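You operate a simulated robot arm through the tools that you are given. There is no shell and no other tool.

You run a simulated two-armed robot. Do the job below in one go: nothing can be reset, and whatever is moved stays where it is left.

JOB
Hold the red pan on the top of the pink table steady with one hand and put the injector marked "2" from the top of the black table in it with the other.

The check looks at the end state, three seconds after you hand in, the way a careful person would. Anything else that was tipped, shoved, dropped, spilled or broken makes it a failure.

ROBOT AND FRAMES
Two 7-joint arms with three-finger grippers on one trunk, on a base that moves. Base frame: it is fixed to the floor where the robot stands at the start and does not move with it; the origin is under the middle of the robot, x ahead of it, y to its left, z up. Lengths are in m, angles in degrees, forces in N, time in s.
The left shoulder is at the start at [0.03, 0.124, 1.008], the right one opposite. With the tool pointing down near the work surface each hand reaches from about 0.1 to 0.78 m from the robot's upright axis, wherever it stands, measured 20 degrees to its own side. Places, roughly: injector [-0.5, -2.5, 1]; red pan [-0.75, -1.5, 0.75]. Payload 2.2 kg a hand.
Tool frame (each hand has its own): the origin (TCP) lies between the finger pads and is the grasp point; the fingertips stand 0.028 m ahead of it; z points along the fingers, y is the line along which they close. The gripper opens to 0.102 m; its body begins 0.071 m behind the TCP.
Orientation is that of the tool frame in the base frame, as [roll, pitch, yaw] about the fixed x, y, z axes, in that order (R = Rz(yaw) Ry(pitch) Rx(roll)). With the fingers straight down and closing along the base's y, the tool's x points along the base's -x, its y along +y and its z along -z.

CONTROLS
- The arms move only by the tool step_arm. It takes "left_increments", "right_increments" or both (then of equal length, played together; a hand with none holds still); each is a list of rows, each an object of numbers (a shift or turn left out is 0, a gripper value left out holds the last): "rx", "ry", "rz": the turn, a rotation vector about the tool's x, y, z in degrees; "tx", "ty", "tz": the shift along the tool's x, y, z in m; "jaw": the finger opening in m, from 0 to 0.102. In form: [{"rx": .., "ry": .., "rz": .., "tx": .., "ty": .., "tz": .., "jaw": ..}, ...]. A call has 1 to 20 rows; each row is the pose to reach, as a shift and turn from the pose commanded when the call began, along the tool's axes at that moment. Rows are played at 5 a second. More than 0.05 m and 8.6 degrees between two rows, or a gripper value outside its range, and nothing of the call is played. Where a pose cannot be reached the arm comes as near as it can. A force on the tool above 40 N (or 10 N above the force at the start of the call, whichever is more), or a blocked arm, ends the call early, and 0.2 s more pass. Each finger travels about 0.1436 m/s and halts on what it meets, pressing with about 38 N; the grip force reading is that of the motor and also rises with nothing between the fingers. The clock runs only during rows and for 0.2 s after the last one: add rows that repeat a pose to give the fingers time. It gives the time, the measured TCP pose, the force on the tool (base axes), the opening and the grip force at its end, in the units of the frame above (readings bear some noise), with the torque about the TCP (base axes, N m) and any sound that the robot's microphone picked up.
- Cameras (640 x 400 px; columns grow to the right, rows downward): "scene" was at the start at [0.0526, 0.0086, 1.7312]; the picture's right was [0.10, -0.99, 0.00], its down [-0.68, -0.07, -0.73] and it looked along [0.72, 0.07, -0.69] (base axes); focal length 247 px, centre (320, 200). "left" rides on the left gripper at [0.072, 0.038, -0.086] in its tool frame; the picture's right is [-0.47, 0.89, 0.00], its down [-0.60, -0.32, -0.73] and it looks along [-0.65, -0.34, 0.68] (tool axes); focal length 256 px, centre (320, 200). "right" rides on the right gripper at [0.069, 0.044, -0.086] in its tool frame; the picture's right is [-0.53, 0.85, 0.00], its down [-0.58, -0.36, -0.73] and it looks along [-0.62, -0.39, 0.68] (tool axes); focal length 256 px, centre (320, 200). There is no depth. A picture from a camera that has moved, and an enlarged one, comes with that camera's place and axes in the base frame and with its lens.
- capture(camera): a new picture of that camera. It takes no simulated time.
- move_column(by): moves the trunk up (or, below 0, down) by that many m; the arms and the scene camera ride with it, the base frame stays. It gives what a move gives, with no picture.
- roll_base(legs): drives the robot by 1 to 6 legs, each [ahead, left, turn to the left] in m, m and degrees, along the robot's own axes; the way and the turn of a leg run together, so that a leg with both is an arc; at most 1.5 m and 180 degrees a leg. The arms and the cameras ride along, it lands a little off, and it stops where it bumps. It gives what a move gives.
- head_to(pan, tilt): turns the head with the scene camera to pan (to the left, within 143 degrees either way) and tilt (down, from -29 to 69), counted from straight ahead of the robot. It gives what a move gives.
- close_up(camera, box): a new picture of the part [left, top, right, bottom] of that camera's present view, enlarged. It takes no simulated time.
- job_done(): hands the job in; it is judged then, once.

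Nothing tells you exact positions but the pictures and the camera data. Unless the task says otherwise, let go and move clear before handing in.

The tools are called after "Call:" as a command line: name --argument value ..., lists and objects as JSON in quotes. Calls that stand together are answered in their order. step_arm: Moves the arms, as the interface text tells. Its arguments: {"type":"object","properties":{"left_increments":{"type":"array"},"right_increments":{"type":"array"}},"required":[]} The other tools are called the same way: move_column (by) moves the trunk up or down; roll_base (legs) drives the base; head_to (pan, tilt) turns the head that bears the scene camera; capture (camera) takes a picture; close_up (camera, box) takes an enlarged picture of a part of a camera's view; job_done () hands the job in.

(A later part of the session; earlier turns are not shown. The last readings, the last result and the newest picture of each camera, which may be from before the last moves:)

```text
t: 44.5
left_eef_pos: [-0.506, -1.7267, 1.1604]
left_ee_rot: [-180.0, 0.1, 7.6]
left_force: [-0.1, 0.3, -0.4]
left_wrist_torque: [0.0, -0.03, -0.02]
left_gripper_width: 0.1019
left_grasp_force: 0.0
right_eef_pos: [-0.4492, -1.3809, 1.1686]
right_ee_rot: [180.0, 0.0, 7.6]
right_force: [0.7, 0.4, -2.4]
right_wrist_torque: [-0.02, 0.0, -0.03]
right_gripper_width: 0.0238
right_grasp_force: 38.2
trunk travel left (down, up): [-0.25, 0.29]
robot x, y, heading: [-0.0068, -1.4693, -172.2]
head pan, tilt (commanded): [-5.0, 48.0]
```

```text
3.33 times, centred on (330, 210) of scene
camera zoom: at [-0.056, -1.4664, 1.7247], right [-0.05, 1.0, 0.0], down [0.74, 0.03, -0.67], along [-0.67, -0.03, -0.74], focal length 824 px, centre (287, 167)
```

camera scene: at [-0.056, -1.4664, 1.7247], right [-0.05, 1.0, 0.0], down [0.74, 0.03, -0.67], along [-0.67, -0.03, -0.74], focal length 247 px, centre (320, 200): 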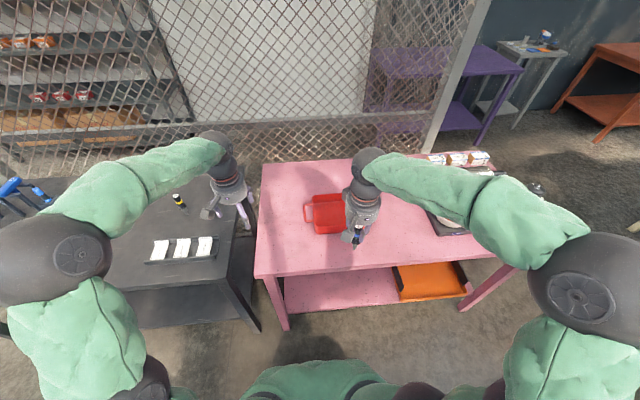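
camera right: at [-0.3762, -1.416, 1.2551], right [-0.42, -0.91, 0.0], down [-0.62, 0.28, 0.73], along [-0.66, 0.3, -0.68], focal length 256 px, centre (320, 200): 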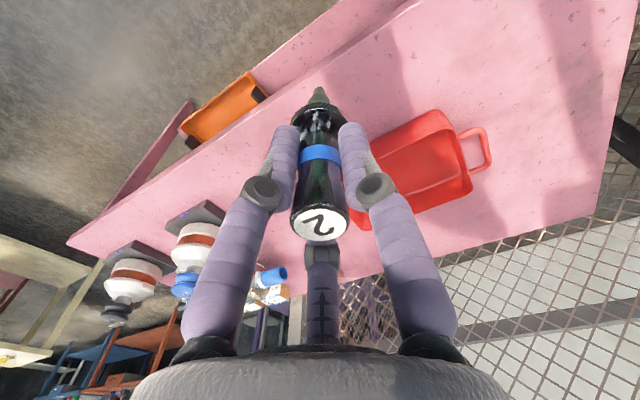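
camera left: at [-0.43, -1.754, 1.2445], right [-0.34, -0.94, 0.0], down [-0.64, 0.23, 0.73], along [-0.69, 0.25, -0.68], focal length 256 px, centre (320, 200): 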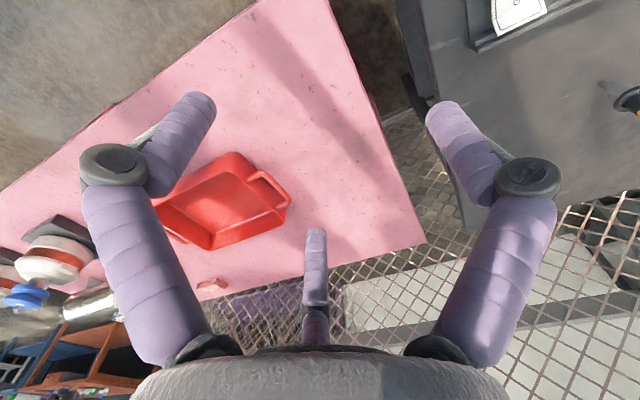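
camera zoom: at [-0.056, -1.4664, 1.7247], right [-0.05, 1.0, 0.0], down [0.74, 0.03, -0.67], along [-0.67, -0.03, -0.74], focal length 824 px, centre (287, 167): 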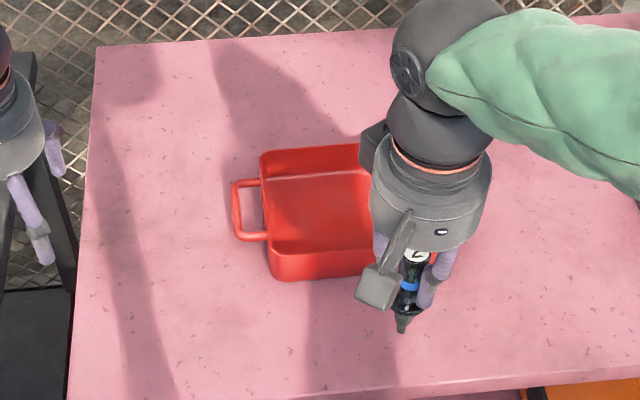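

Triangulating from three views, the pan's rim (z ≈0.91) spans about 0.21 × 0.17 m centred near [-0.742, -1.421], table top z ≈0.85, and its left-end handle bar runs from [-0.673, -1.555] to [-0.761, -1.570]. I'll drive a little closer so both hands reach comfortably.

Call:
roll_base --legs '[[0.1, -0.07, 0]]'

Call:
capture --camera "left"

Call:
capture --camera "scene"

Call:
capture --camera "right"

```text
t: 45.7
left_eef_pos: [-0.6198, -1.6712, 1.159]
left_ee_rot: [-179.9, -0.1, 7.7]
left_force: [-0.1, 0.2, -0.5]
left_wrist_torque: [-0.03, -0.03, 0.02]
left_gripper_width: 0.1023
left_grasp_force: 0.0
right_eef_pos: [-0.5619, -1.3273, 1.1673]
right_ee_rot: [-180.0, -0.1, 7.8]
right_force: [-0.8, -0.4, -2.8]
right_wrist_torque: [-0.01, -0.06, 0.05]
right_gripper_width: 0.0239
right_grasp_force: 38.1
trunk travel left (down, up): [-0.25, 0.29]
robot x, y, heading: [-0.1191, -1.4133, -172.2]
head pan, tilt (commanded): [-5.0, 48.0]
```

```text
taken
camera left: at [-0.5431, -1.6989, 1.2441], right [-0.34, -0.94, 0.0], down [-0.64, 0.23, 0.73], along [-0.69, 0.25, -0.68], focal length 256 px, centre (320, 200)
```

left: 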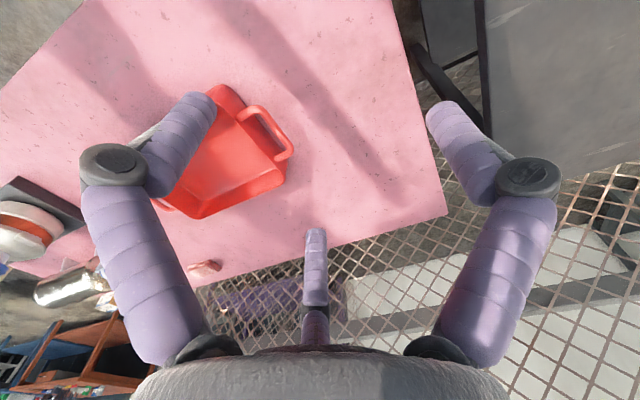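

```text
taken
camera scene: at [-0.1694, -1.4114, 1.7247], right [-0.05, 1.0, 0.0], down [0.74, 0.03, -0.67], along [-0.67, -0.03, -0.74], focal length 247 px, centre (320, 200)
```

scene: 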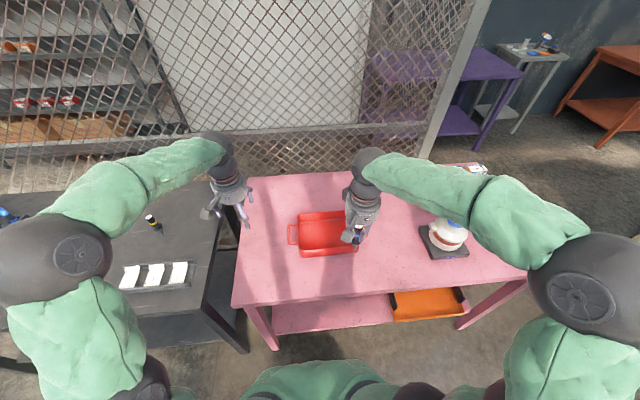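

```text
taken
camera right: at [-0.489, -1.3609, 1.2548], right [-0.42, -0.91, 0.0], down [-0.62, 0.28, 0.73], along [-0.66, 0.3, -0.68], focal length 256 px, centre (320, 200)
```

right: 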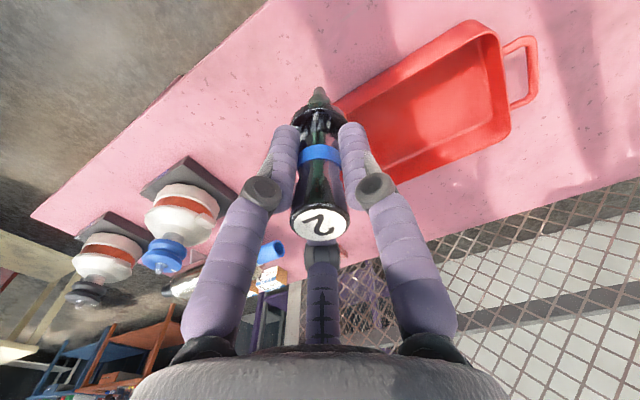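

The pan is now well in view. I'll enlarge it once more for exact rim and handle positions.

Call:
close_up --camera "scene" --box '[280, 190, 380, 270]'

Call:
close_up --camera "right" --box '[320, 0, 560, 220]'

Call:
close_up --camera "left" --box '[140, 70, 320, 230]'

```text
5.00 times, centred on (330, 230) of scene
camera zoom: at [-0.1694, -1.4114, 1.7247], right [-0.05, 1.0, 0.0], down [0.74, 0.03, -0.67], along [-0.67, -0.03, -0.74], focal length 1237 px, centre (270, 50)
```

zoom: 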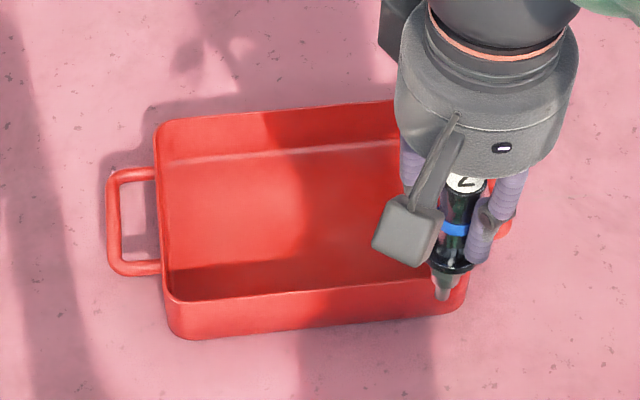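

```text
1.82 times, centred on (440, 110) of right
camera zoom: at [-0.489, -1.3609, 1.2548], right [-0.42, -0.91, 0.0], down [-0.62, 0.28, 0.73], along [-0.66, 0.3, -0.68], focal length 465 px, centre (102, 364)
```

zoom: 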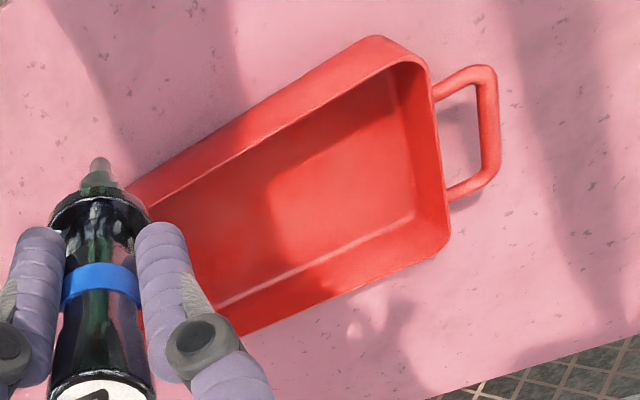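

```text
2.50 times, centred on (230, 150) of left
camera zoom: at [-0.5431, -1.6989, 1.2441], right [-0.34, -0.94, 0.0], down [-0.64, 0.23, 0.73], along [-0.69, 0.25, -0.68], focal length 640 px, centre (545, 325)
```

zoom: 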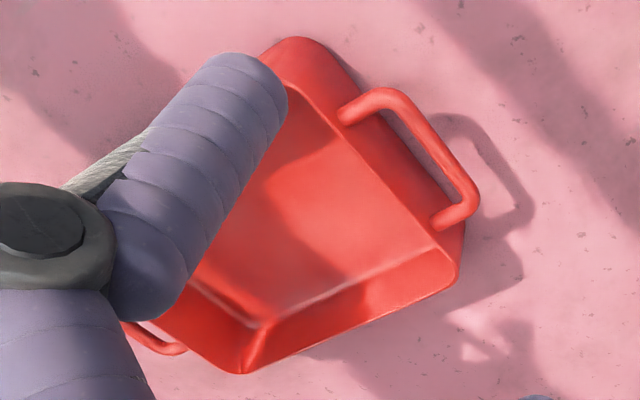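

The handle's outer bar is about 46 mm from the wall's inner face, so the left hand can clasp wall and handle together: finger 1 outside the bar, fingers 2–3 inside the pan. I'll move the left hand above that place first.

Call:
step_arm --left_increments '[{"tx": -0.022, "ty": -0.038, "jaw": 0.102}, {"tx": -0.044, "ty": -0.077}, {"tx": -0.066, "ty": -0.115}, {"tx": -0.0873, "ty": -0.153}, {"tx": -0.0873, "ty": -0.153, "tz": 0.04}, {"tx": -0.0873, "ty": -0.153, "tz": 0.08}, {"tx": -0.0873, "ty": -0.153, "tz": 0.12}, {"tx": -0.0873, "ty": -0.153, "tz": 0.15}, {"tx": -0.0873, "ty": -0.153, "tz": 0.15}]'

Call:
capture --camera "left"

Call:
close_up --camera "scene" --box '[240, 150, 400, 270]'

Call:
capture --camera "right"

```text
t: 47.7
left_eef_pos: [-0.7237, -1.5316, 1.0103]
left_ee_rot: [-180.0, -0.1, 7.7]
left_force: [0.4, -0.4, 0.1]
left_wrist_torque: [0.02, -0.01, -0.01]
left_gripper_width: 0.1018
left_grasp_force: 0.1
right_eef_pos: [-0.5602, -1.3268, 1.1694]
right_ee_rot: [-179.9, 0.0, 7.6]
right_force: [-0.4, 0.1, -2.7]
right_wrist_torque: [-0.01, 0.01, 0.01]
right_gripper_width: 0.0239
right_grasp_force: 38.2
trunk travel left (down, up): [-0.25, 0.29]
robot x, y, heading: [-0.1153, -1.4141, -172.5]
head pan, tilt (commanded): [-5.0, 48.0]
```

```text
taken
camera left: at [-0.6469, -1.5594, 1.0939], right [-0.34, -0.94, 0.0], down [-0.64, 0.23, 0.73], along [-0.69, 0.25, -0.68], focal length 256 px, centre (320, 200)
```

left: 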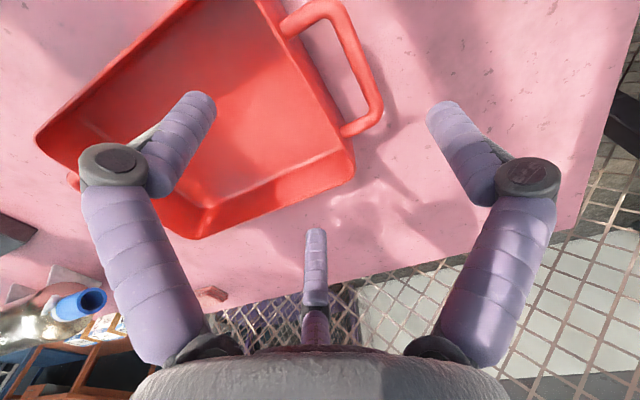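

```text
3.33 times, centred on (320, 210) of scene
camera zoom: at [-0.1673, -1.4126, 1.7248], right [-0.05, 1.0, 0.0], down [0.74, 0.03, -0.67], along [-0.67, -0.03, -0.74], focal length 824 px, centre (320, 167)
```

zoom: 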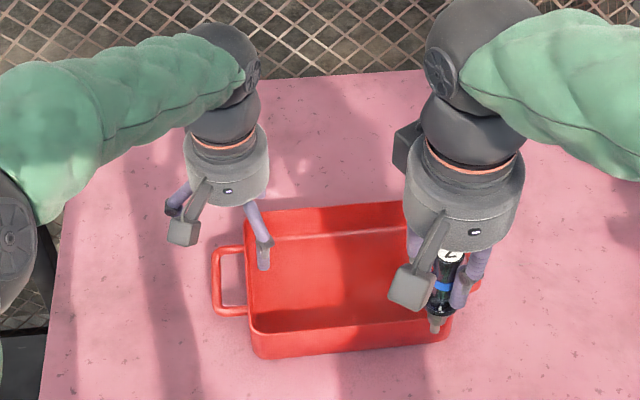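

```text
taken
camera right: at [-0.4875, -1.3617, 1.2553], right [-0.42, -0.91, 0.0], down [-0.62, 0.28, 0.73], along [-0.66, 0.3, -0.68], focal length 256 px, centre (320, 200)
```

right: 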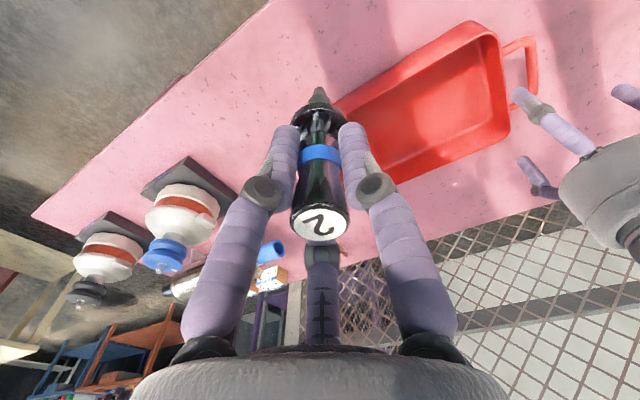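

Call:
close_up --camera "left" --box '[220, 0, 420, 180]'

```text
2.22 times, centred on (320, 90) of left
camera zoom: at [-0.6469, -1.5594, 1.0939], right [-0.34, -0.94, 0.0], down [-0.64, 0.23, 0.73], along [-0.69, 0.25, -0.68], focal length 569 px, centre (320, 444)
```

zoom: 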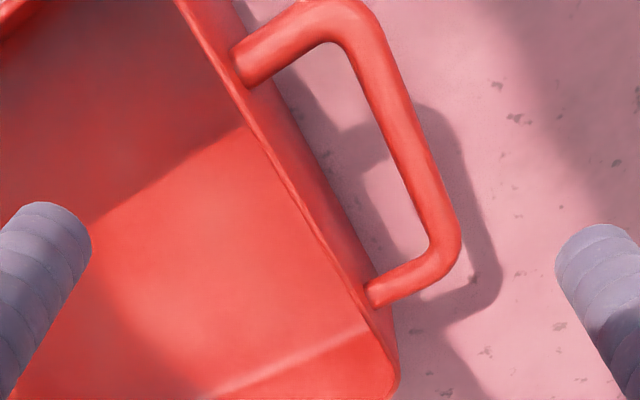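

The hand's axis is just outside the end wall, centred on the handle. I'll shift 4 mm inward for clearance and lower to rim level, then check the fingers.

Call:
step_arm --left_increments '[{"ty": -0.002, "tz": 0.02}, {"ty": -0.004, "tz": 0.04}, {"ty": -0.004, "tz": 0.06}, {"ty": -0.004, "tz": 0.072}, {"ty": -0.004, "tz": 0.072}]'

Call:
capture --camera "left"

Call:
close_up --camera "scene" --box '[270, 170, 380, 270]'

Call:
close_up --camera "right" --box '[420, 0, 640, 180]'

```text
t: 48.9
left_eef_pos: [-0.7277, -1.5276, 0.9382]
left_ee_rot: [179.9, 0.0, 7.6]
left_force: [0.7, -0.2, -0.8]
left_wrist_torque: [0.0, -0.02, 0.02]
left_gripper_width: 0.1022
left_grasp_force: 0.1
right_eef_pos: [-0.5621, -1.327, 1.169]
right_ee_rot: [-180.0, -0.1, 7.6]
right_force: [-0.3, 0.2, -2.2]
right_wrist_torque: [-0.01, 0.03, 0.04]
right_gripper_width: 0.0237
right_grasp_force: 38.2
trunk travel left (down, up): [-0.25, 0.29]
robot x, y, heading: [-0.1198, -1.4105, -172.3]
head pan, tilt (commanded): [-5.0, 48.0]
```

```text
taken
camera left: at [-0.6511, -1.5546, 1.0219], right [-0.34, -0.94, 0.0], down [-0.64, 0.23, 0.73], along [-0.69, 0.25, -0.68], focal length 256 px, centre (320, 200)
```

left: 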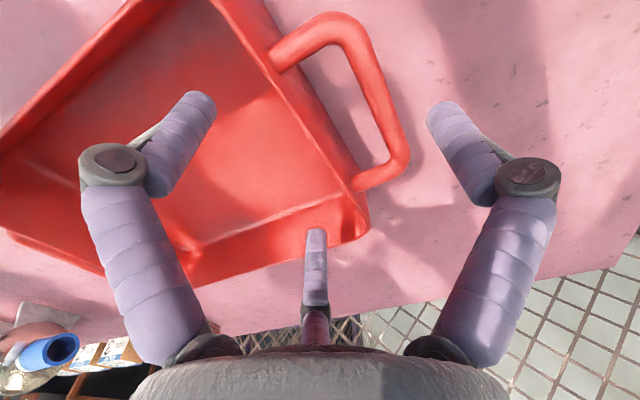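

```text
4.00 times, centred on (325, 220) of scene
camera zoom: at [-0.1677, -1.4122, 1.7247], right [-0.05, 1.0, 0.0], down [0.74, 0.03, -0.67], along [-0.67, -0.03, -0.74], focal length 989 px, centre (300, 120)
```

zoom: 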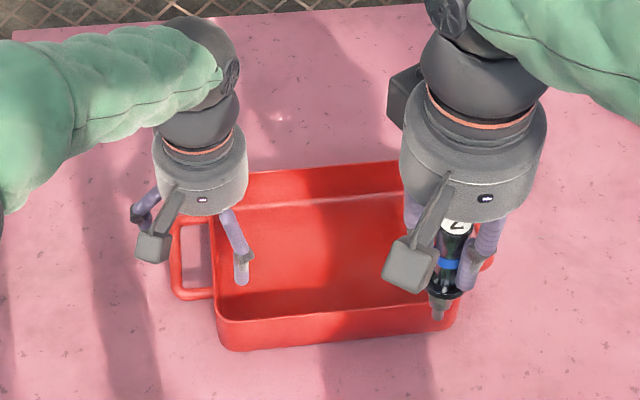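

```text
2.22 times, centred on (530, 90) of right
camera zoom: at [-0.4878, -1.3615, 1.2552], right [-0.42, -0.91, 0.0], down [-0.62, 0.28, 0.73], along [-0.66, 0.3, -0.68], focal length 569 px, centre (-147, 444)
```

zoom: 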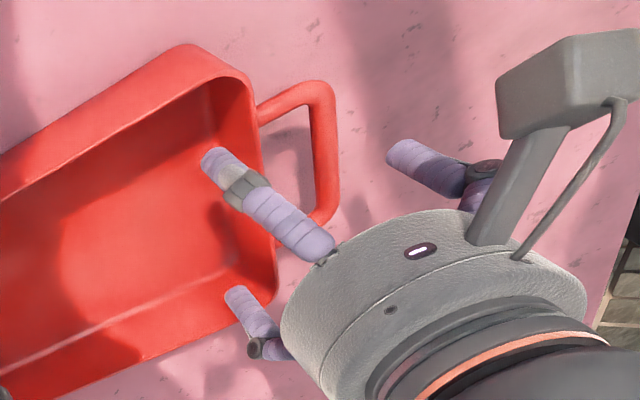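

The inner fingers hang inside the pan clear of its walls, the third outside the handle. I'll lower the last 32 mm and check.

Call:
step_arm --left_increments '[{"tz": 0.01}, {"tz": 0.02}, {"tz": 0.032}, {"tz": 0.032}]'

Call:
capture --camera "left"

Call:
close_up --camera "right" --box '[420, 0, 640, 180]'

```text
t: 49.9
left_eef_pos: [-0.7256, -1.5282, 0.9058]
left_ee_rot: [-180.0, 0.0, 7.6]
left_force: [-0.3, 0.1, -0.2]
left_wrist_torque: [-0.03, -0.02, 0.04]
left_gripper_width: 0.1021
left_grasp_force: 0.2
right_eef_pos: [-0.5611, -1.3274, 1.1676]
right_ee_rot: [180.0, 0.1, 7.5]
right_force: [0.6, -0.3, -2.8]
right_wrist_torque: [0.0, -0.01, -0.03]
right_gripper_width: 0.0239
right_grasp_force: 37.6
trunk travel left (down, up): [-0.25, 0.29]
robot x, y, heading: [-0.1159, -1.4134, -172.7]
head pan, tilt (commanded): [-5.0, 48.0]
```

```text
taken
camera left: at [-0.649, -1.5557, 0.9901], right [-0.34, -0.94, 0.0], down [-0.64, 0.23, 0.73], along [-0.69, 0.25, -0.68], focal length 256 px, centre (320, 200)
```

left: 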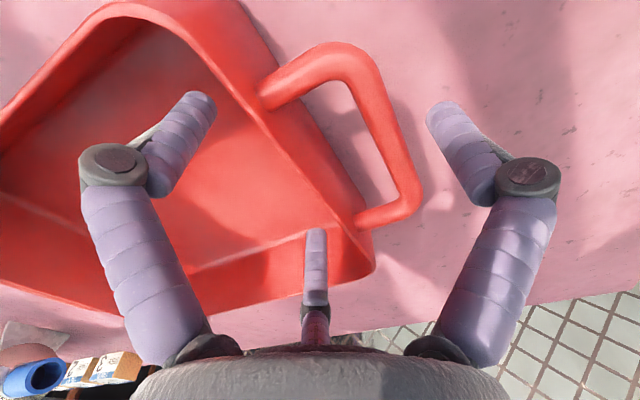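

```text
2.22 times, centred on (530, 90) of right
camera zoom: at [-0.4876, -1.3615, 1.2552], right [-0.42, -0.91, 0.0], down [-0.62, 0.28, 0.73], along [-0.66, 0.3, -0.68], focal length 569 px, centre (-147, 444)
```

zoom: 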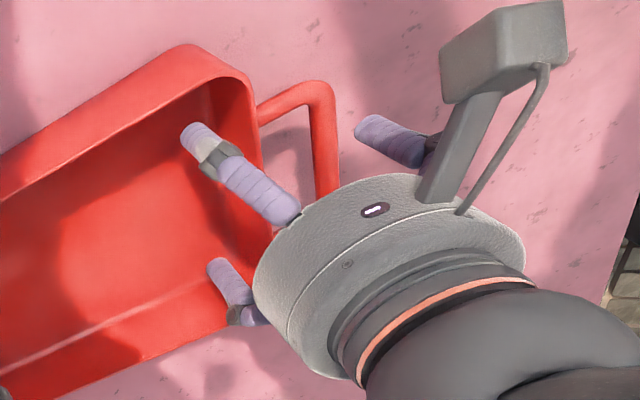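

The inner fingertips are in the pan about 2 cm above its floor, with similar clearance inside and outside. I'll close gently to clasp the end wall and handle.

Call:
step_arm --left_increments '[{"jaw": 0.092}, {"jaw": 0.086}, {"jaw": 0.08}, {"jaw": 0.075}, {"jaw": 0.07}, {"jaw": 0.065}, {"jaw": 0.06}, {"jaw": 0.055}, {"jaw": 0.05}, {"jaw": 0.045}, {"jaw": 0.045}]'

Call:
capture --camera "left"

Call:
close_up --camera "right" --box '[420, 0, 640, 180]'

Call:
close_up --camera "scene" --box '[270, 170, 380, 270]'

```text
t: 52.3
left_eef_pos: [-0.7265, -1.5281, 0.9055]
left_ee_rot: [-180.0, 0.1, 7.6]
left_force: [-3.6, 1.2, 3.7]
left_wrist_torque: [0.62, 0.13, 0.22]
left_gripper_width: 0.0619
left_grasp_force: 38.0
right_eef_pos: [-0.56, -1.3282, 1.1682]
right_ee_rot: [180.0, 0.0, 7.6]
right_force: [-0.8, -0.1, -2.8]
right_wrist_torque: [0.01, -0.06, -0.03]
right_gripper_width: 0.0239
right_grasp_force: 38.1
trunk travel left (down, up): [-0.25, 0.29]
robot x, y, heading: [-0.1183, -1.4147, -172.4]
head pan, tilt (commanded): [-5.0, 48.0]
```

```text
taken
camera left: at [-0.6493, -1.5555, 0.9906], right [-0.34, -0.94, 0.0], down [-0.64, 0.23, 0.73], along [-0.69, 0.25, -0.68], focal length 256 px, centre (320, 200)
```

left: 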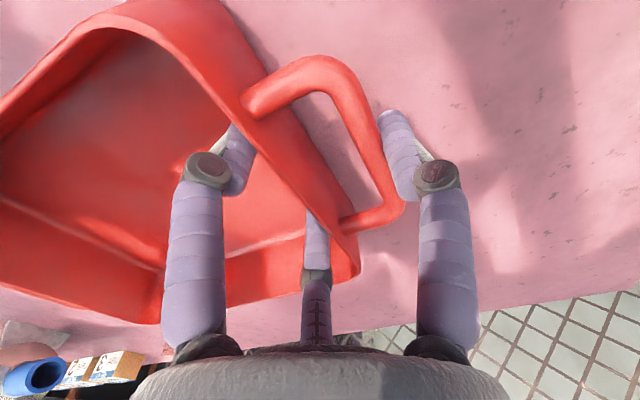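

```text
2.22 times, centred on (530, 90) of right
camera zoom: at [-0.4876, -1.3614, 1.2552], right [-0.42, -0.91, 0.0], down [-0.62, 0.28, 0.73], along [-0.66, 0.3, -0.68], focal length 569 px, centre (-147, 444)
```

zoom: 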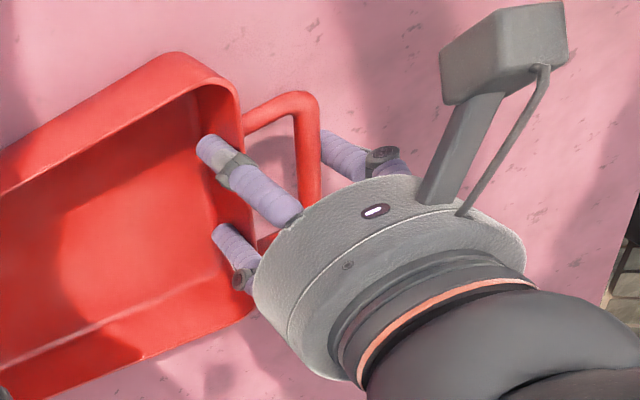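

```text
4.00 times, centred on (325, 220) of scene
camera zoom: at [-0.1675, -1.4121, 1.7248], right [-0.05, 1.0, 0.0], down [0.74, 0.03, -0.67], along [-0.67, -0.03, -0.74], focal length 989 px, centre (300, 120)
```

zoom: 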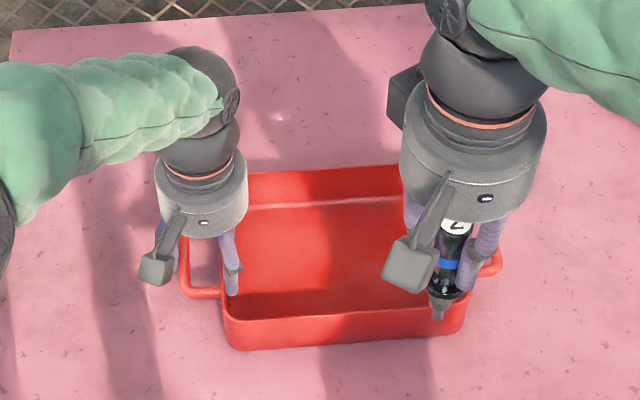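

The left hand has clasped the pan (it slid about 8 mm towards +y, still flat on the table). Next I tilt the right hand 45° with the injector's tip leaning towards the left, so that it can be laid along the pan rather than dropped upright.

Call:
step_arm --right_increments '[{"rx": -7.5}, {"rx": -15}, {"rx": -22.5}, {"rx": -30}, {"rx": -37.5}, {"rx": -45}, {"rx": -45}]'

Call:
capture --camera "scene"

Call:
capture --camera "right"

Call:
capture --camera "left"

```text
t: 53.9
left_eef_pos: [-0.726, -1.5285, 0.907]
left_ee_rot: [-179.9, 0.0, 7.6]
left_force: [-2.9, 1.3, 8.7]
left_wrist_torque: [0.65, 0.1, 0.33]
left_gripper_width: 0.0616
left_grasp_force: 37.9
right_eef_pos: [-0.5604, -1.3278, 1.1671]
right_ee_rot: [134.9, 0.0, 7.7]
right_force: [0.2, -1.0, -3.5]
right_wrist_torque: [0.01, 0.04, 0.02]
right_gripper_width: 0.0238
right_grasp_force: 38.7
trunk travel left (down, up): [-0.25, 0.29]
robot x, y, heading: [-0.1211, -1.4141, -172.2]
head pan, tilt (commanded): [-5.0, 48.0]
```

```text
taken
camera scene: at [-0.1674, -1.4121, 1.7248], right [-0.05, 1.0, 0.0], down [0.74, 0.03, -0.67], along [-0.67, -0.03, -0.74], focal length 247 px, centre (320, 200)
```

scene: 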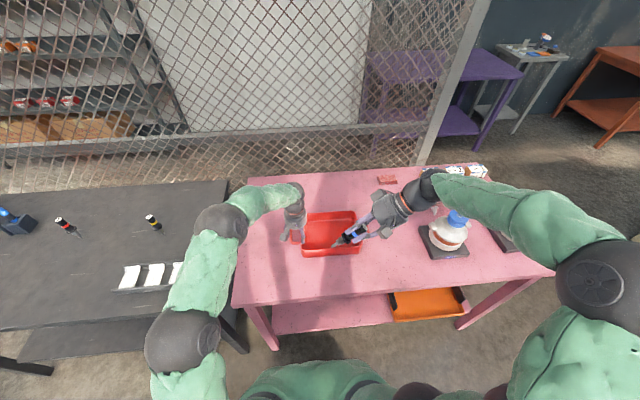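

```text
taken
camera right: at [-0.4971, -1.2876, 1.2598], right [-0.45, -0.66, 0.6], down [-0.67, 0.69, 0.26], along [-0.58, -0.29, -0.76], focal length 256 px, centre (320, 200)
```

right: 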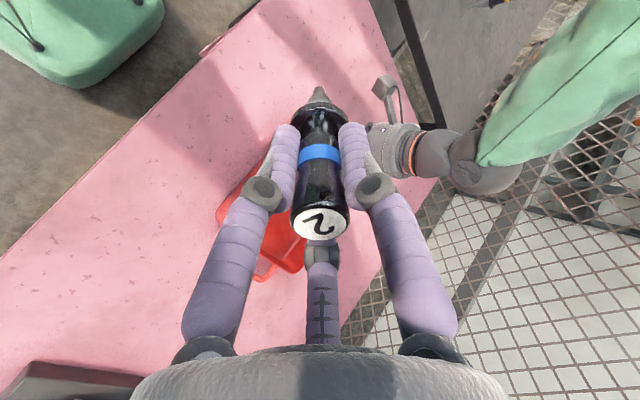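

```text
taken
camera left: at [-0.6492, -1.5555, 0.9906], right [-0.34, -0.94, 0.0], down [-0.64, 0.23, 0.73], along [-0.69, 0.25, -0.68], focal length 256 px, centre (320, 200)
```

left: 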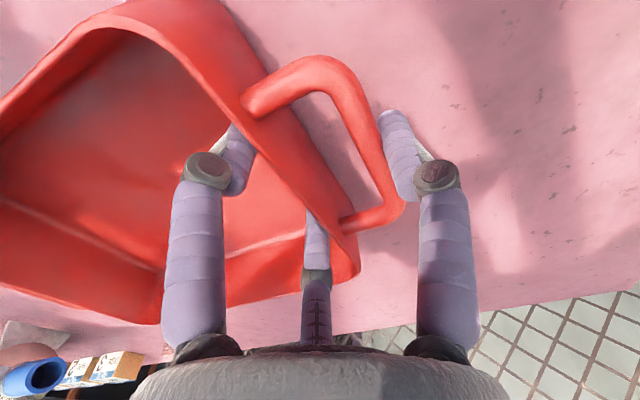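

The injector is tilted 45° and clear of everything. I'll carry it at this height to over the pan.

Call:
step_arm --right_increments '[{"tx": -0.039, "ty": 0.0017, "tz": 0.0017}, {"tx": -0.078, "ty": 0.0034, "tz": 0.0034}, {"tx": -0.117, "ty": 0.0051, "tz": 0.0051}, {"tx": -0.156, "ty": 0.0068, "tz": 0.0068}, {"tx": -0.195, "ty": 0.0085, "tz": 0.0085}, {"tx": -0.195, "ty": 0.0085, "tz": 0.0085}]'

Call:
capture --camera "scene"

Call:
capture --camera "right"

Call:
close_up --camera "scene" --box '[270, 160, 480, 280]'

```text
t: 55.3
left_eef_pos: [-0.7256, -1.5281, 0.907]
left_ee_rot: [-180.0, 0.0, 7.7]
left_force: [-2.0, -0.6, 10.4]
left_wrist_torque: [0.68, -1.14, -0.04]
left_gripper_width: 0.0617
left_grasp_force: 38.3
right_eef_pos: [-0.7562, -1.3648, 1.1703]
right_ee_rot: [134.9, 0.0, 7.7]
right_force: [0.3, -0.4, -3.2]
right_wrist_torque: [0.04, -0.03, 0.02]
right_gripper_width: 0.0235
right_grasp_force: 38.2
trunk travel left (down, up): [-0.25, 0.29]
robot x, y, heading: [-0.121, -1.417, -172.7]
head pan, tilt (commanded): [-5.0, 48.0]
```

```text
taken
camera scene: at [-0.1673, -1.4124, 1.7248], right [-0.05, 1.0, 0.0], down [0.74, 0.03, -0.67], along [-0.67, -0.03, -0.74], focal length 247 px, centre (320, 200)
```

scene: 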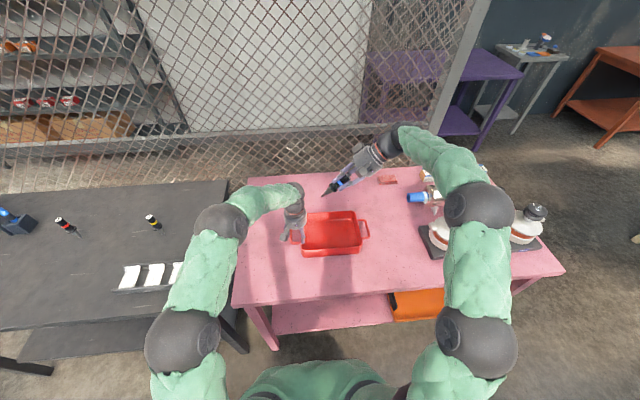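

```text
taken
camera right: at [-0.6925, -1.3265, 1.2621], right [-0.45, -0.66, 0.6], down [-0.68, 0.69, 0.26], along [-0.58, -0.29, -0.76], focal length 256 px, centre (320, 200)
```

right: 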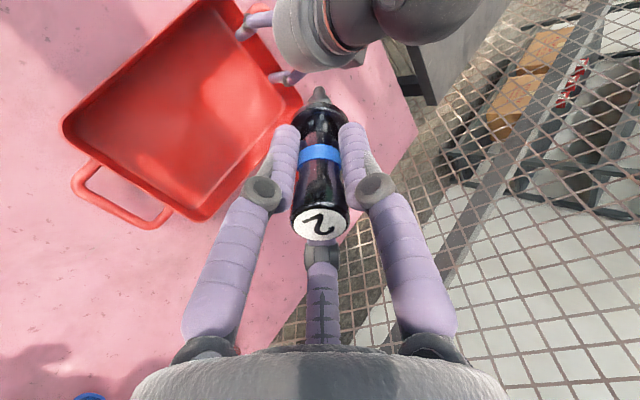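

```text
3.05 times, centred on (375, 220) of scene
camera zoom: at [-0.1673, -1.4124, 1.7248], right [-0.05, 1.0, 0.0], down [0.74, 0.03, -0.67], along [-0.67, -0.03, -0.74], focal length 754 px, centre (152, 139)
```

zoom: 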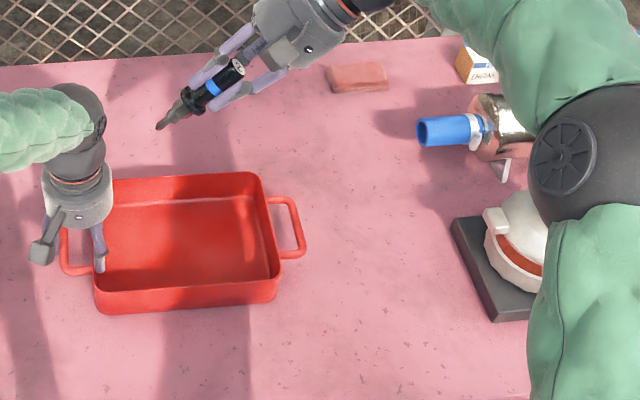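

The injector hangs over the far side of the pan, and the right elbow is above the white pot region, so I want its true height before going down. I'll turn the head to get a second viewpoint.

Call:
head_to --pan -75 --tilt 40

Call:
capture --camera "scene"

```text
t: 56.7
left_eef_pos: [-0.7249, -1.5269, 0.9061]
left_ee_rot: [179.9, 0.0, 7.6]
left_force: [-2.4, -0.5, 7.5]
left_wrist_torque: [0.59, 0.39, 0.2]
left_gripper_width: 0.0616
left_grasp_force: 38.0
right_eef_pos: [-0.7552, -1.3652, 1.1695]
right_ee_rot: [134.9, 0.1, 7.7]
right_force: [1.0, -0.5, -2.3]
right_wrist_torque: [0.05, 0.04, 0.01]
right_gripper_width: 0.0237
right_grasp_force: 37.4
trunk travel left (down, up): [-0.25, 0.29]
robot x, y, heading: [-0.117, -1.416, -172.5]
head pan, tilt (commanded): [-75.0, 40.0]
```

```text
taken
camera scene: at [-0.1214, -1.3302, 1.7362], right [0.92, 0.39, 0.0], down [0.25, -0.59, -0.77], along [-0.3, 0.71, -0.64], focal length 247 px, centre (320, 200)
```

scene: 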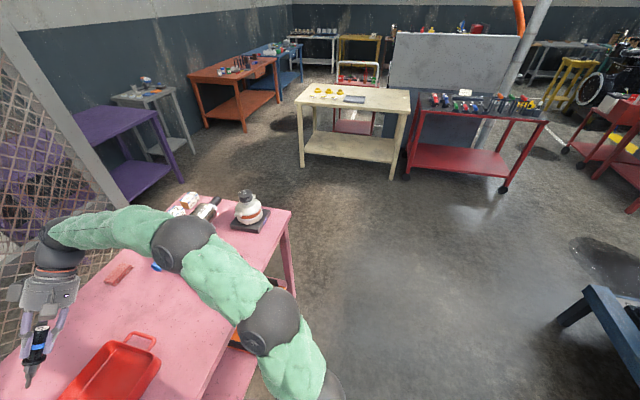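

The elbow is at z ≈1.42, well above the pot, so the descent is safe. I'll turn the head back and lower the right hand about halfway.

Call:
head_to --pan -12 --tilt 52

Call:
step_arm --right_increments '[{"tx": 0.002, "ty": -0.0227, "tz": 0.023}, {"tx": 0.0048, "ty": -0.0455, "tz": 0.046}, {"tx": 0.0048, "ty": -0.0685, "tz": 0.069}, {"tx": 0.0048, "ty": -0.0915, "tz": 0.0927}, {"tx": 0.0048, "ty": -0.0915, "tz": 0.0927}]'

Call:
capture --camera "scene"

Call:
capture --camera "right"

Call:
capture --camera "left"

```text
t: 58.0
left_eef_pos: [-0.7252, -1.528, 0.9069]
left_ee_rot: [-180.0, 0.1, 7.6]
left_force: [-2.8, -0.8, 8.6]
left_wrist_torque: [0.58, 0.24, 0.14]
left_gripper_width: 0.0618
left_grasp_force: 38.1
right_eef_pos: [-0.7572, -1.3652, 1.1691]
right_ee_rot: [135.0, 0.0, 7.6]
right_force: [-0.1, 0.6, -2.2]
right_wrist_torque: [0.04, -0.02, 0.0]
right_gripper_width: 0.0238
right_grasp_force: 37.9
trunk travel left (down, up): [-0.25, 0.29]
robot x, y, heading: [-0.1175, -1.4106, -172.4]
head pan, tilt (commanded): [-12.0, 52.0]
```

```text
t: 59.2
left_eef_pos: [-0.7252, -1.5292, 0.906]
left_ee_rot: [180.0, 0.1, 7.6]
left_force: [-1.2, 0.1, 8.7]
left_wrist_torque: [0.67, -0.06, 0.25]
left_gripper_width: 0.0617
left_grasp_force: 38.4
right_eef_pos: [-0.749, -1.3629, 1.0374]
right_ee_rot: [135.0, 0.0, 7.6]
right_force: [-0.7, -0.5, -3.0]
right_wrist_torque: [0.04, 0.02, 0.02]
right_gripper_width: 0.0239
right_grasp_force: 38.2
trunk travel left (down, up): [-0.25, 0.29]
robot x, y, heading: [-0.1175, -1.4101, -172.6]
head pan, tilt (commanded): [-12.0, 52.0]
```

```text
taken
camera scene: at [-0.1634, -1.4029, 1.7194], right [0.08, 1.0, 0.0], down [0.79, -0.06, -0.62], along [-0.61, 0.05, -0.79], focal length 247 px, centre (320, 200)
```

scene: 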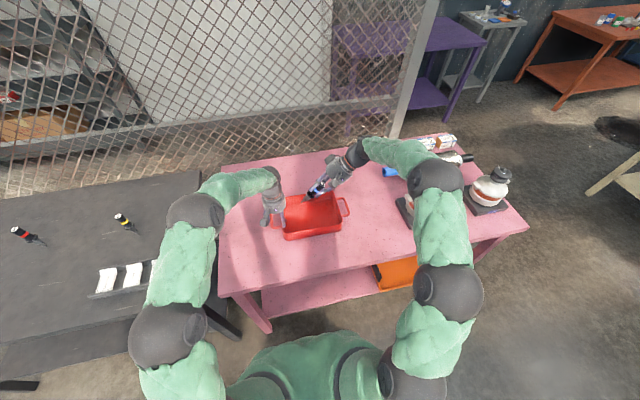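

```text
taken
camera right: at [-0.6861, -1.3246, 1.1309], right [-0.45, -0.66, 0.6], down [-0.67, 0.69, 0.26], along [-0.59, -0.29, -0.76], focal length 256 px, centre (320, 200)
```

right: 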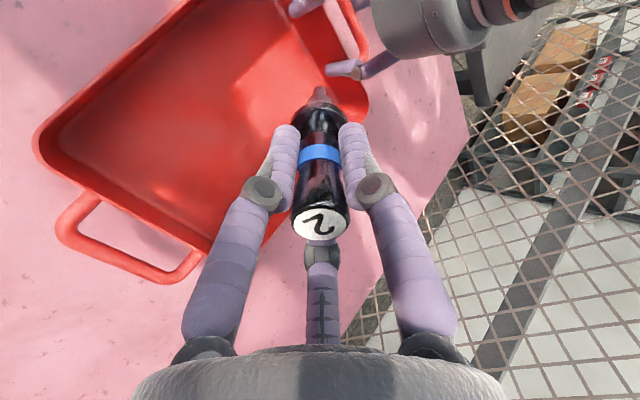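

```text
taken
camera left: at [-0.6489, -1.5557, 0.9905], right [-0.34, -0.94, 0.0], down [-0.64, 0.23, 0.73], along [-0.69, 0.25, -0.68], focal length 256 px, centre (320, 200)
```

left: 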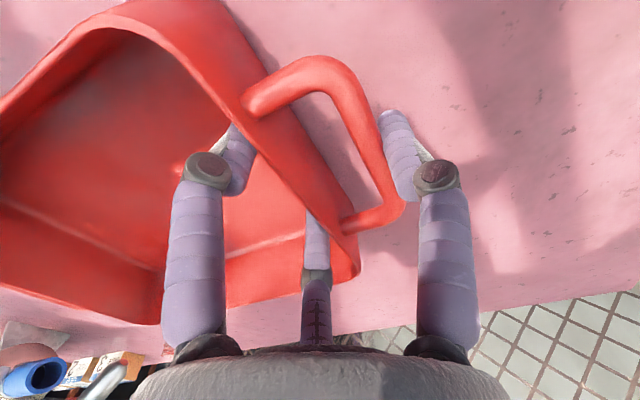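

The injector's tip is over the pan's long axis with good clearance to the left hand. I'll lower to just above the pan floor.

Call:
step_arm --right_increments '[{"tx": -0.001, "ty": -0.0213, "tz": 0.022}, {"tx": -0.001, "ty": -0.0426, "tz": 0.0441}, {"tx": -0.001, "ty": -0.0568, "tz": 0.0588}, {"tx": -0.001, "ty": -0.0639, "tz": 0.0662}, {"tx": -0.001, "ty": -0.0639, "tz": 0.0662}]'

Call:
capture --camera "right"

Call:
close_up --camera "scene" --box '[240, 130, 400, 250]'

Call:
capture --camera "left"

```text
t: 60.5
left_eef_pos: [-0.7254, -1.5286, 0.9068]
left_ee_rot: [-180.0, 0.0, 7.5]
left_force: [-0.4, -0.4, 8.1]
left_wrist_torque: [0.67, -0.06, 0.24]
left_gripper_width: 0.0618
left_grasp_force: 38.0
right_eef_pos: [-0.7488, -1.3665, 0.9476]
right_ee_rot: [135.0, 0.0, 7.6]
right_force: [0.4, 1.0, -3.2]
right_wrist_torque: [0.04, 0.02, -0.03]
right_gripper_width: 0.0241
right_grasp_force: 38.1
trunk travel left (down, up): [-0.25, 0.29]
robot x, y, heading: [-0.1202, -1.4129, -172.5]
head pan, tilt (commanded): [-12.0, 52.0]
```

```text
taken
camera right: at [-0.6852, -1.3273, 1.0407], right [-0.45, -0.66, 0.6], down [-0.67, 0.69, 0.26], along [-0.59, -0.29, -0.76], focal length 256 px, centre (320, 200)
```

right: 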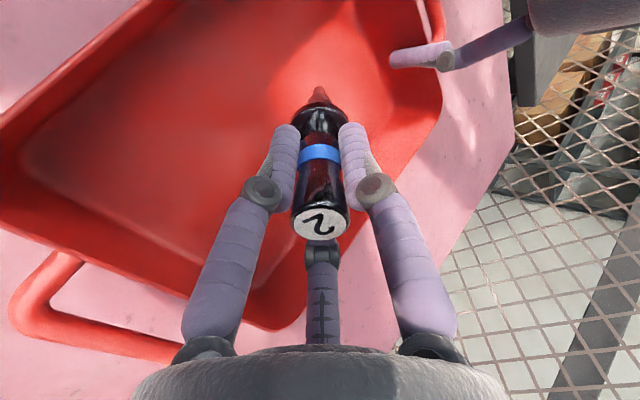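

```text
3.33 times, centred on (320, 190) of scene
camera zoom: at [-0.1632, -1.403, 1.7194], right [0.08, 1.0, 0.0], down [0.79, -0.06, -0.62], along [-0.61, 0.05, -0.79], focal length 824 px, centre (320, 233)
```

zoom: 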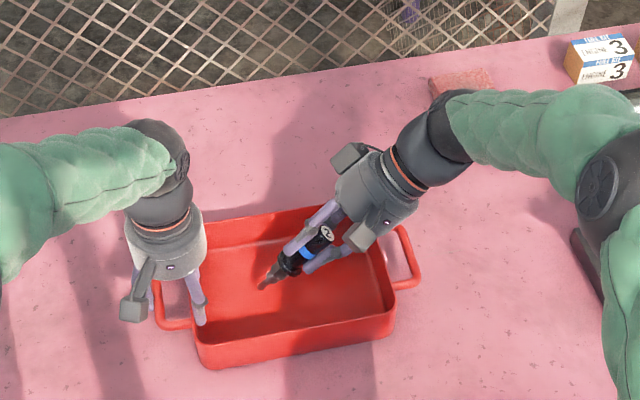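

```text
taken
camera left: at [-0.6488, -1.5557, 0.9904], right [-0.34, -0.94, 0.0], down [-0.64, 0.23, 0.73], along [-0.69, 0.25, -0.68], focal length 256 px, centre (320, 200)
```

left: 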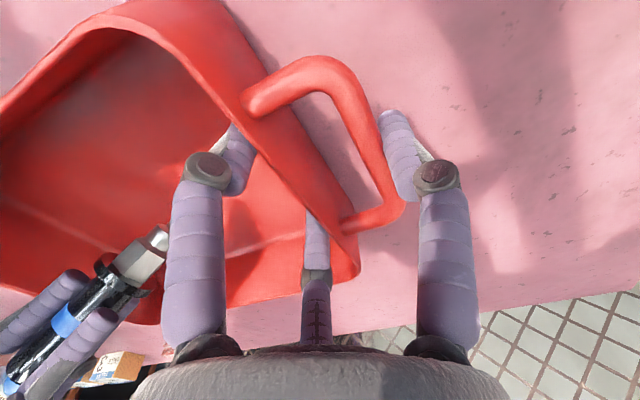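

The injector's tip is about 1–2 cm above the pan's floor. I'll lower in small steps, watching the force for contact.

Call:
step_arm --right_increments '[{"ty": -0.0028, "tz": 0.0028}, {"ty": -0.0057, "tz": 0.0057}, {"ty": -0.0085, "tz": 0.0085}, {"ty": -0.0085, "tz": 0.0085}]'

Call:
close_up --camera "right" --box '[230, 50, 430, 200]'

Call:
close_up --camera "left" --box '[0, 180, 240, 380]'

```text
t: 61.5
left_eef_pos: [-0.7251, -1.5287, 0.9059]
left_ee_rot: [180.0, 0.0, 7.6]
left_force: [1.1, -0.1, 6.6]
left_wrist_torque: [0.64, 0.02, 0.26]
left_gripper_width: 0.0616
left_grasp_force: 38.4
right_eef_pos: [-0.7485, -1.3668, 0.9345]
right_ee_rot: [135.0, 0.1, 7.7]
right_force: [-0.3, 0.7, -1.9]
right_wrist_torque: [0.03, 0.02, 0.01]
right_gripper_width: 0.0239
right_grasp_force: 38.0
trunk travel left (down, up): [-0.25, 0.29]
robot x, y, heading: [-0.1156, -1.4128, -172.4]
head pan, tilt (commanded): [-12.0, 52.0]
```

```text
2.67 times, centred on (330, 125) of right
camera zoom: at [-0.6849, -1.3285, 1.0272], right [-0.45, -0.66, 0.6], down [-0.67, 0.69, 0.26], along [-0.58, -0.29, -0.76], focal length 683 px, centre (293, 400)
```

zoom: 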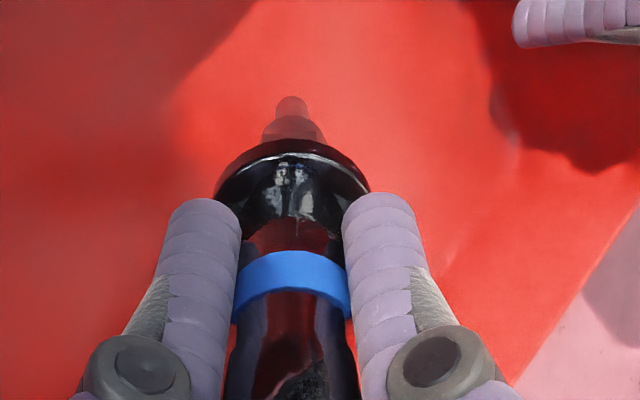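

```text
2.00 times, centred on (120, 280) of left
camera zoom: at [-0.6488, -1.5557, 0.9904], right [-0.34, -0.94, 0.0], down [-0.64, 0.23, 0.73], along [-0.69, 0.25, -0.68], focal length 512 px, centre (720, 40)
```

zoom: 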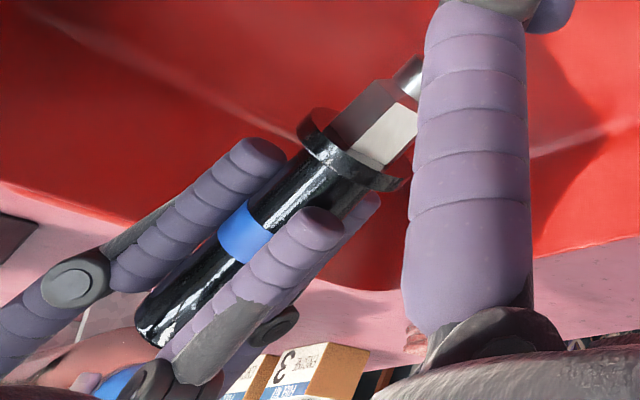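

No contact yet. I'll go on down in 2–3 mm steps.

Call:
step_arm --right_increments '[{"ty": -0.0014, "tz": 0.0014}, {"ty": -0.0028, "tz": 0.0028}, {"ty": -0.0042, "tz": 0.0042}, {"ty": -0.0042, "tz": 0.0042}]'

Call:
close_up --camera "right" --box '[230, 50, 430, 200]'

```text
t: 62.5
left_eef_pos: [-0.7255, -1.5288, 0.9064]
left_ee_rot: [-180.0, 0.0, 7.5]
left_force: [1.5, -0.6, 6.1]
left_wrist_torque: [0.66, 0.09, 0.22]
left_gripper_width: 0.0619
left_grasp_force: 38.2
right_eef_pos: [-0.7482, -1.3669, 0.928]
right_ee_rot: [135.0, 0.1, 7.6]
right_force: [0.6, 0.6, -2.0]
right_wrist_torque: [0.01, 0.01, 0.01]
right_gripper_width: 0.024
right_grasp_force: 38.0
trunk travel left (down, up): [-0.25, 0.29]
robot x, y, heading: [-0.1222, -1.4126, -172.6]
head pan, tilt (commanded): [-12.0, 52.0]
```

```text
2.67 times, centred on (330, 125) of right
camera zoom: at [-0.6847, -1.3284, 1.0204], right [-0.45, -0.66, 0.6], down [-0.67, 0.69, 0.26], along [-0.58, -0.29, -0.76], focal length 683 px, centre (293, 400)
```

zoom: 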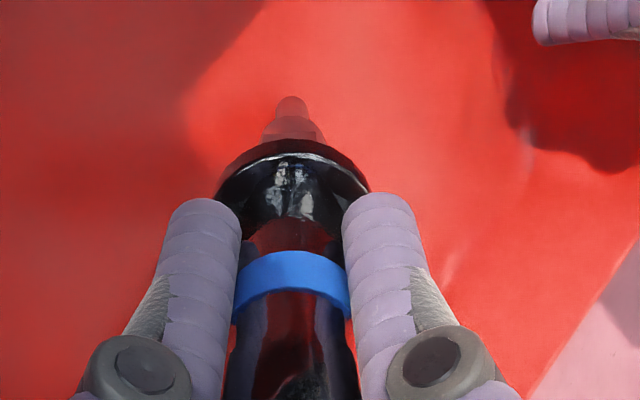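

Call:
step_arm --right_increments '[{"ty": -0.0014, "tz": 0.0014}, {"ty": -0.0028, "tz": 0.0028}, {"ty": -0.0042, "tz": 0.0042}, {"ty": -0.0042, "tz": 0.0042}]'

Call:
close_up --camera "left" --box '[0, 180, 240, 380]'

Call:
close_up --camera "scene" --box '[270, 150, 360, 230]'

```text
t: 63.5
left_eef_pos: [-0.7251, -1.5281, 0.9056]
left_ee_rot: [180.0, 0.1, 7.5]
left_force: [-5.6, -4.7, -0.5]
left_wrist_torque: [0.76, 0.38, 0.4]
left_gripper_width: 0.0616
left_grasp_force: 37.8
right_eef_pos: [-0.7505, -1.3676, 0.925]
right_ee_rot: [135.1, 0.2, 7.6]
right_force: [2.0, 8.3, 21.8]
right_wrist_torque: [-1.07, -0.42, 0.16]
right_gripper_width: 0.0237
right_grasp_force: 37.6
trunk travel left (down, up): [-0.25, 0.29]
robot x, y, heading: [-0.1162, -1.4167, -172.3]
head pan, tilt (commanded): [-12.0, 52.0]
```

```text
2.00 times, centred on (120, 280) of left
camera zoom: at [-0.6486, -1.5556, 0.9903], right [-0.34, -0.94, 0.0], down [-0.64, 0.23, 0.73], along [-0.69, 0.25, -0.68], focal length 512 px, centre (720, 40)
```

zoom: 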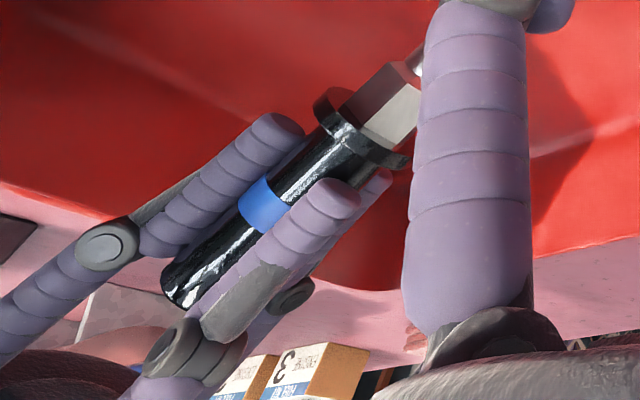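

```text
5.00 times, centred on (315, 190) of scene
camera zoom: at [-0.1627, -1.4026, 1.7195], right [0.08, 1.0, 0.0], down [0.79, -0.06, -0.62], along [-0.61, 0.05, -0.79], focal length 1237 px, centre (345, 250)
```

zoom: 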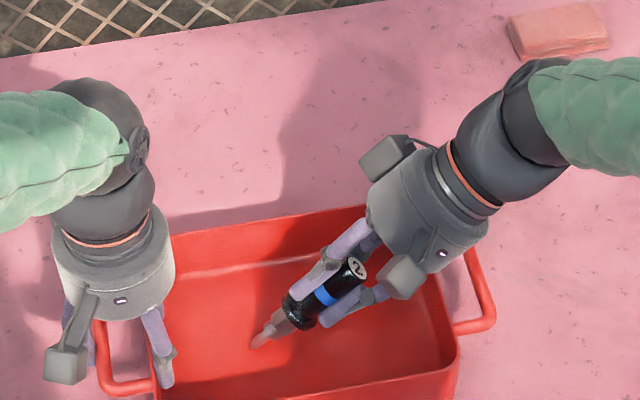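

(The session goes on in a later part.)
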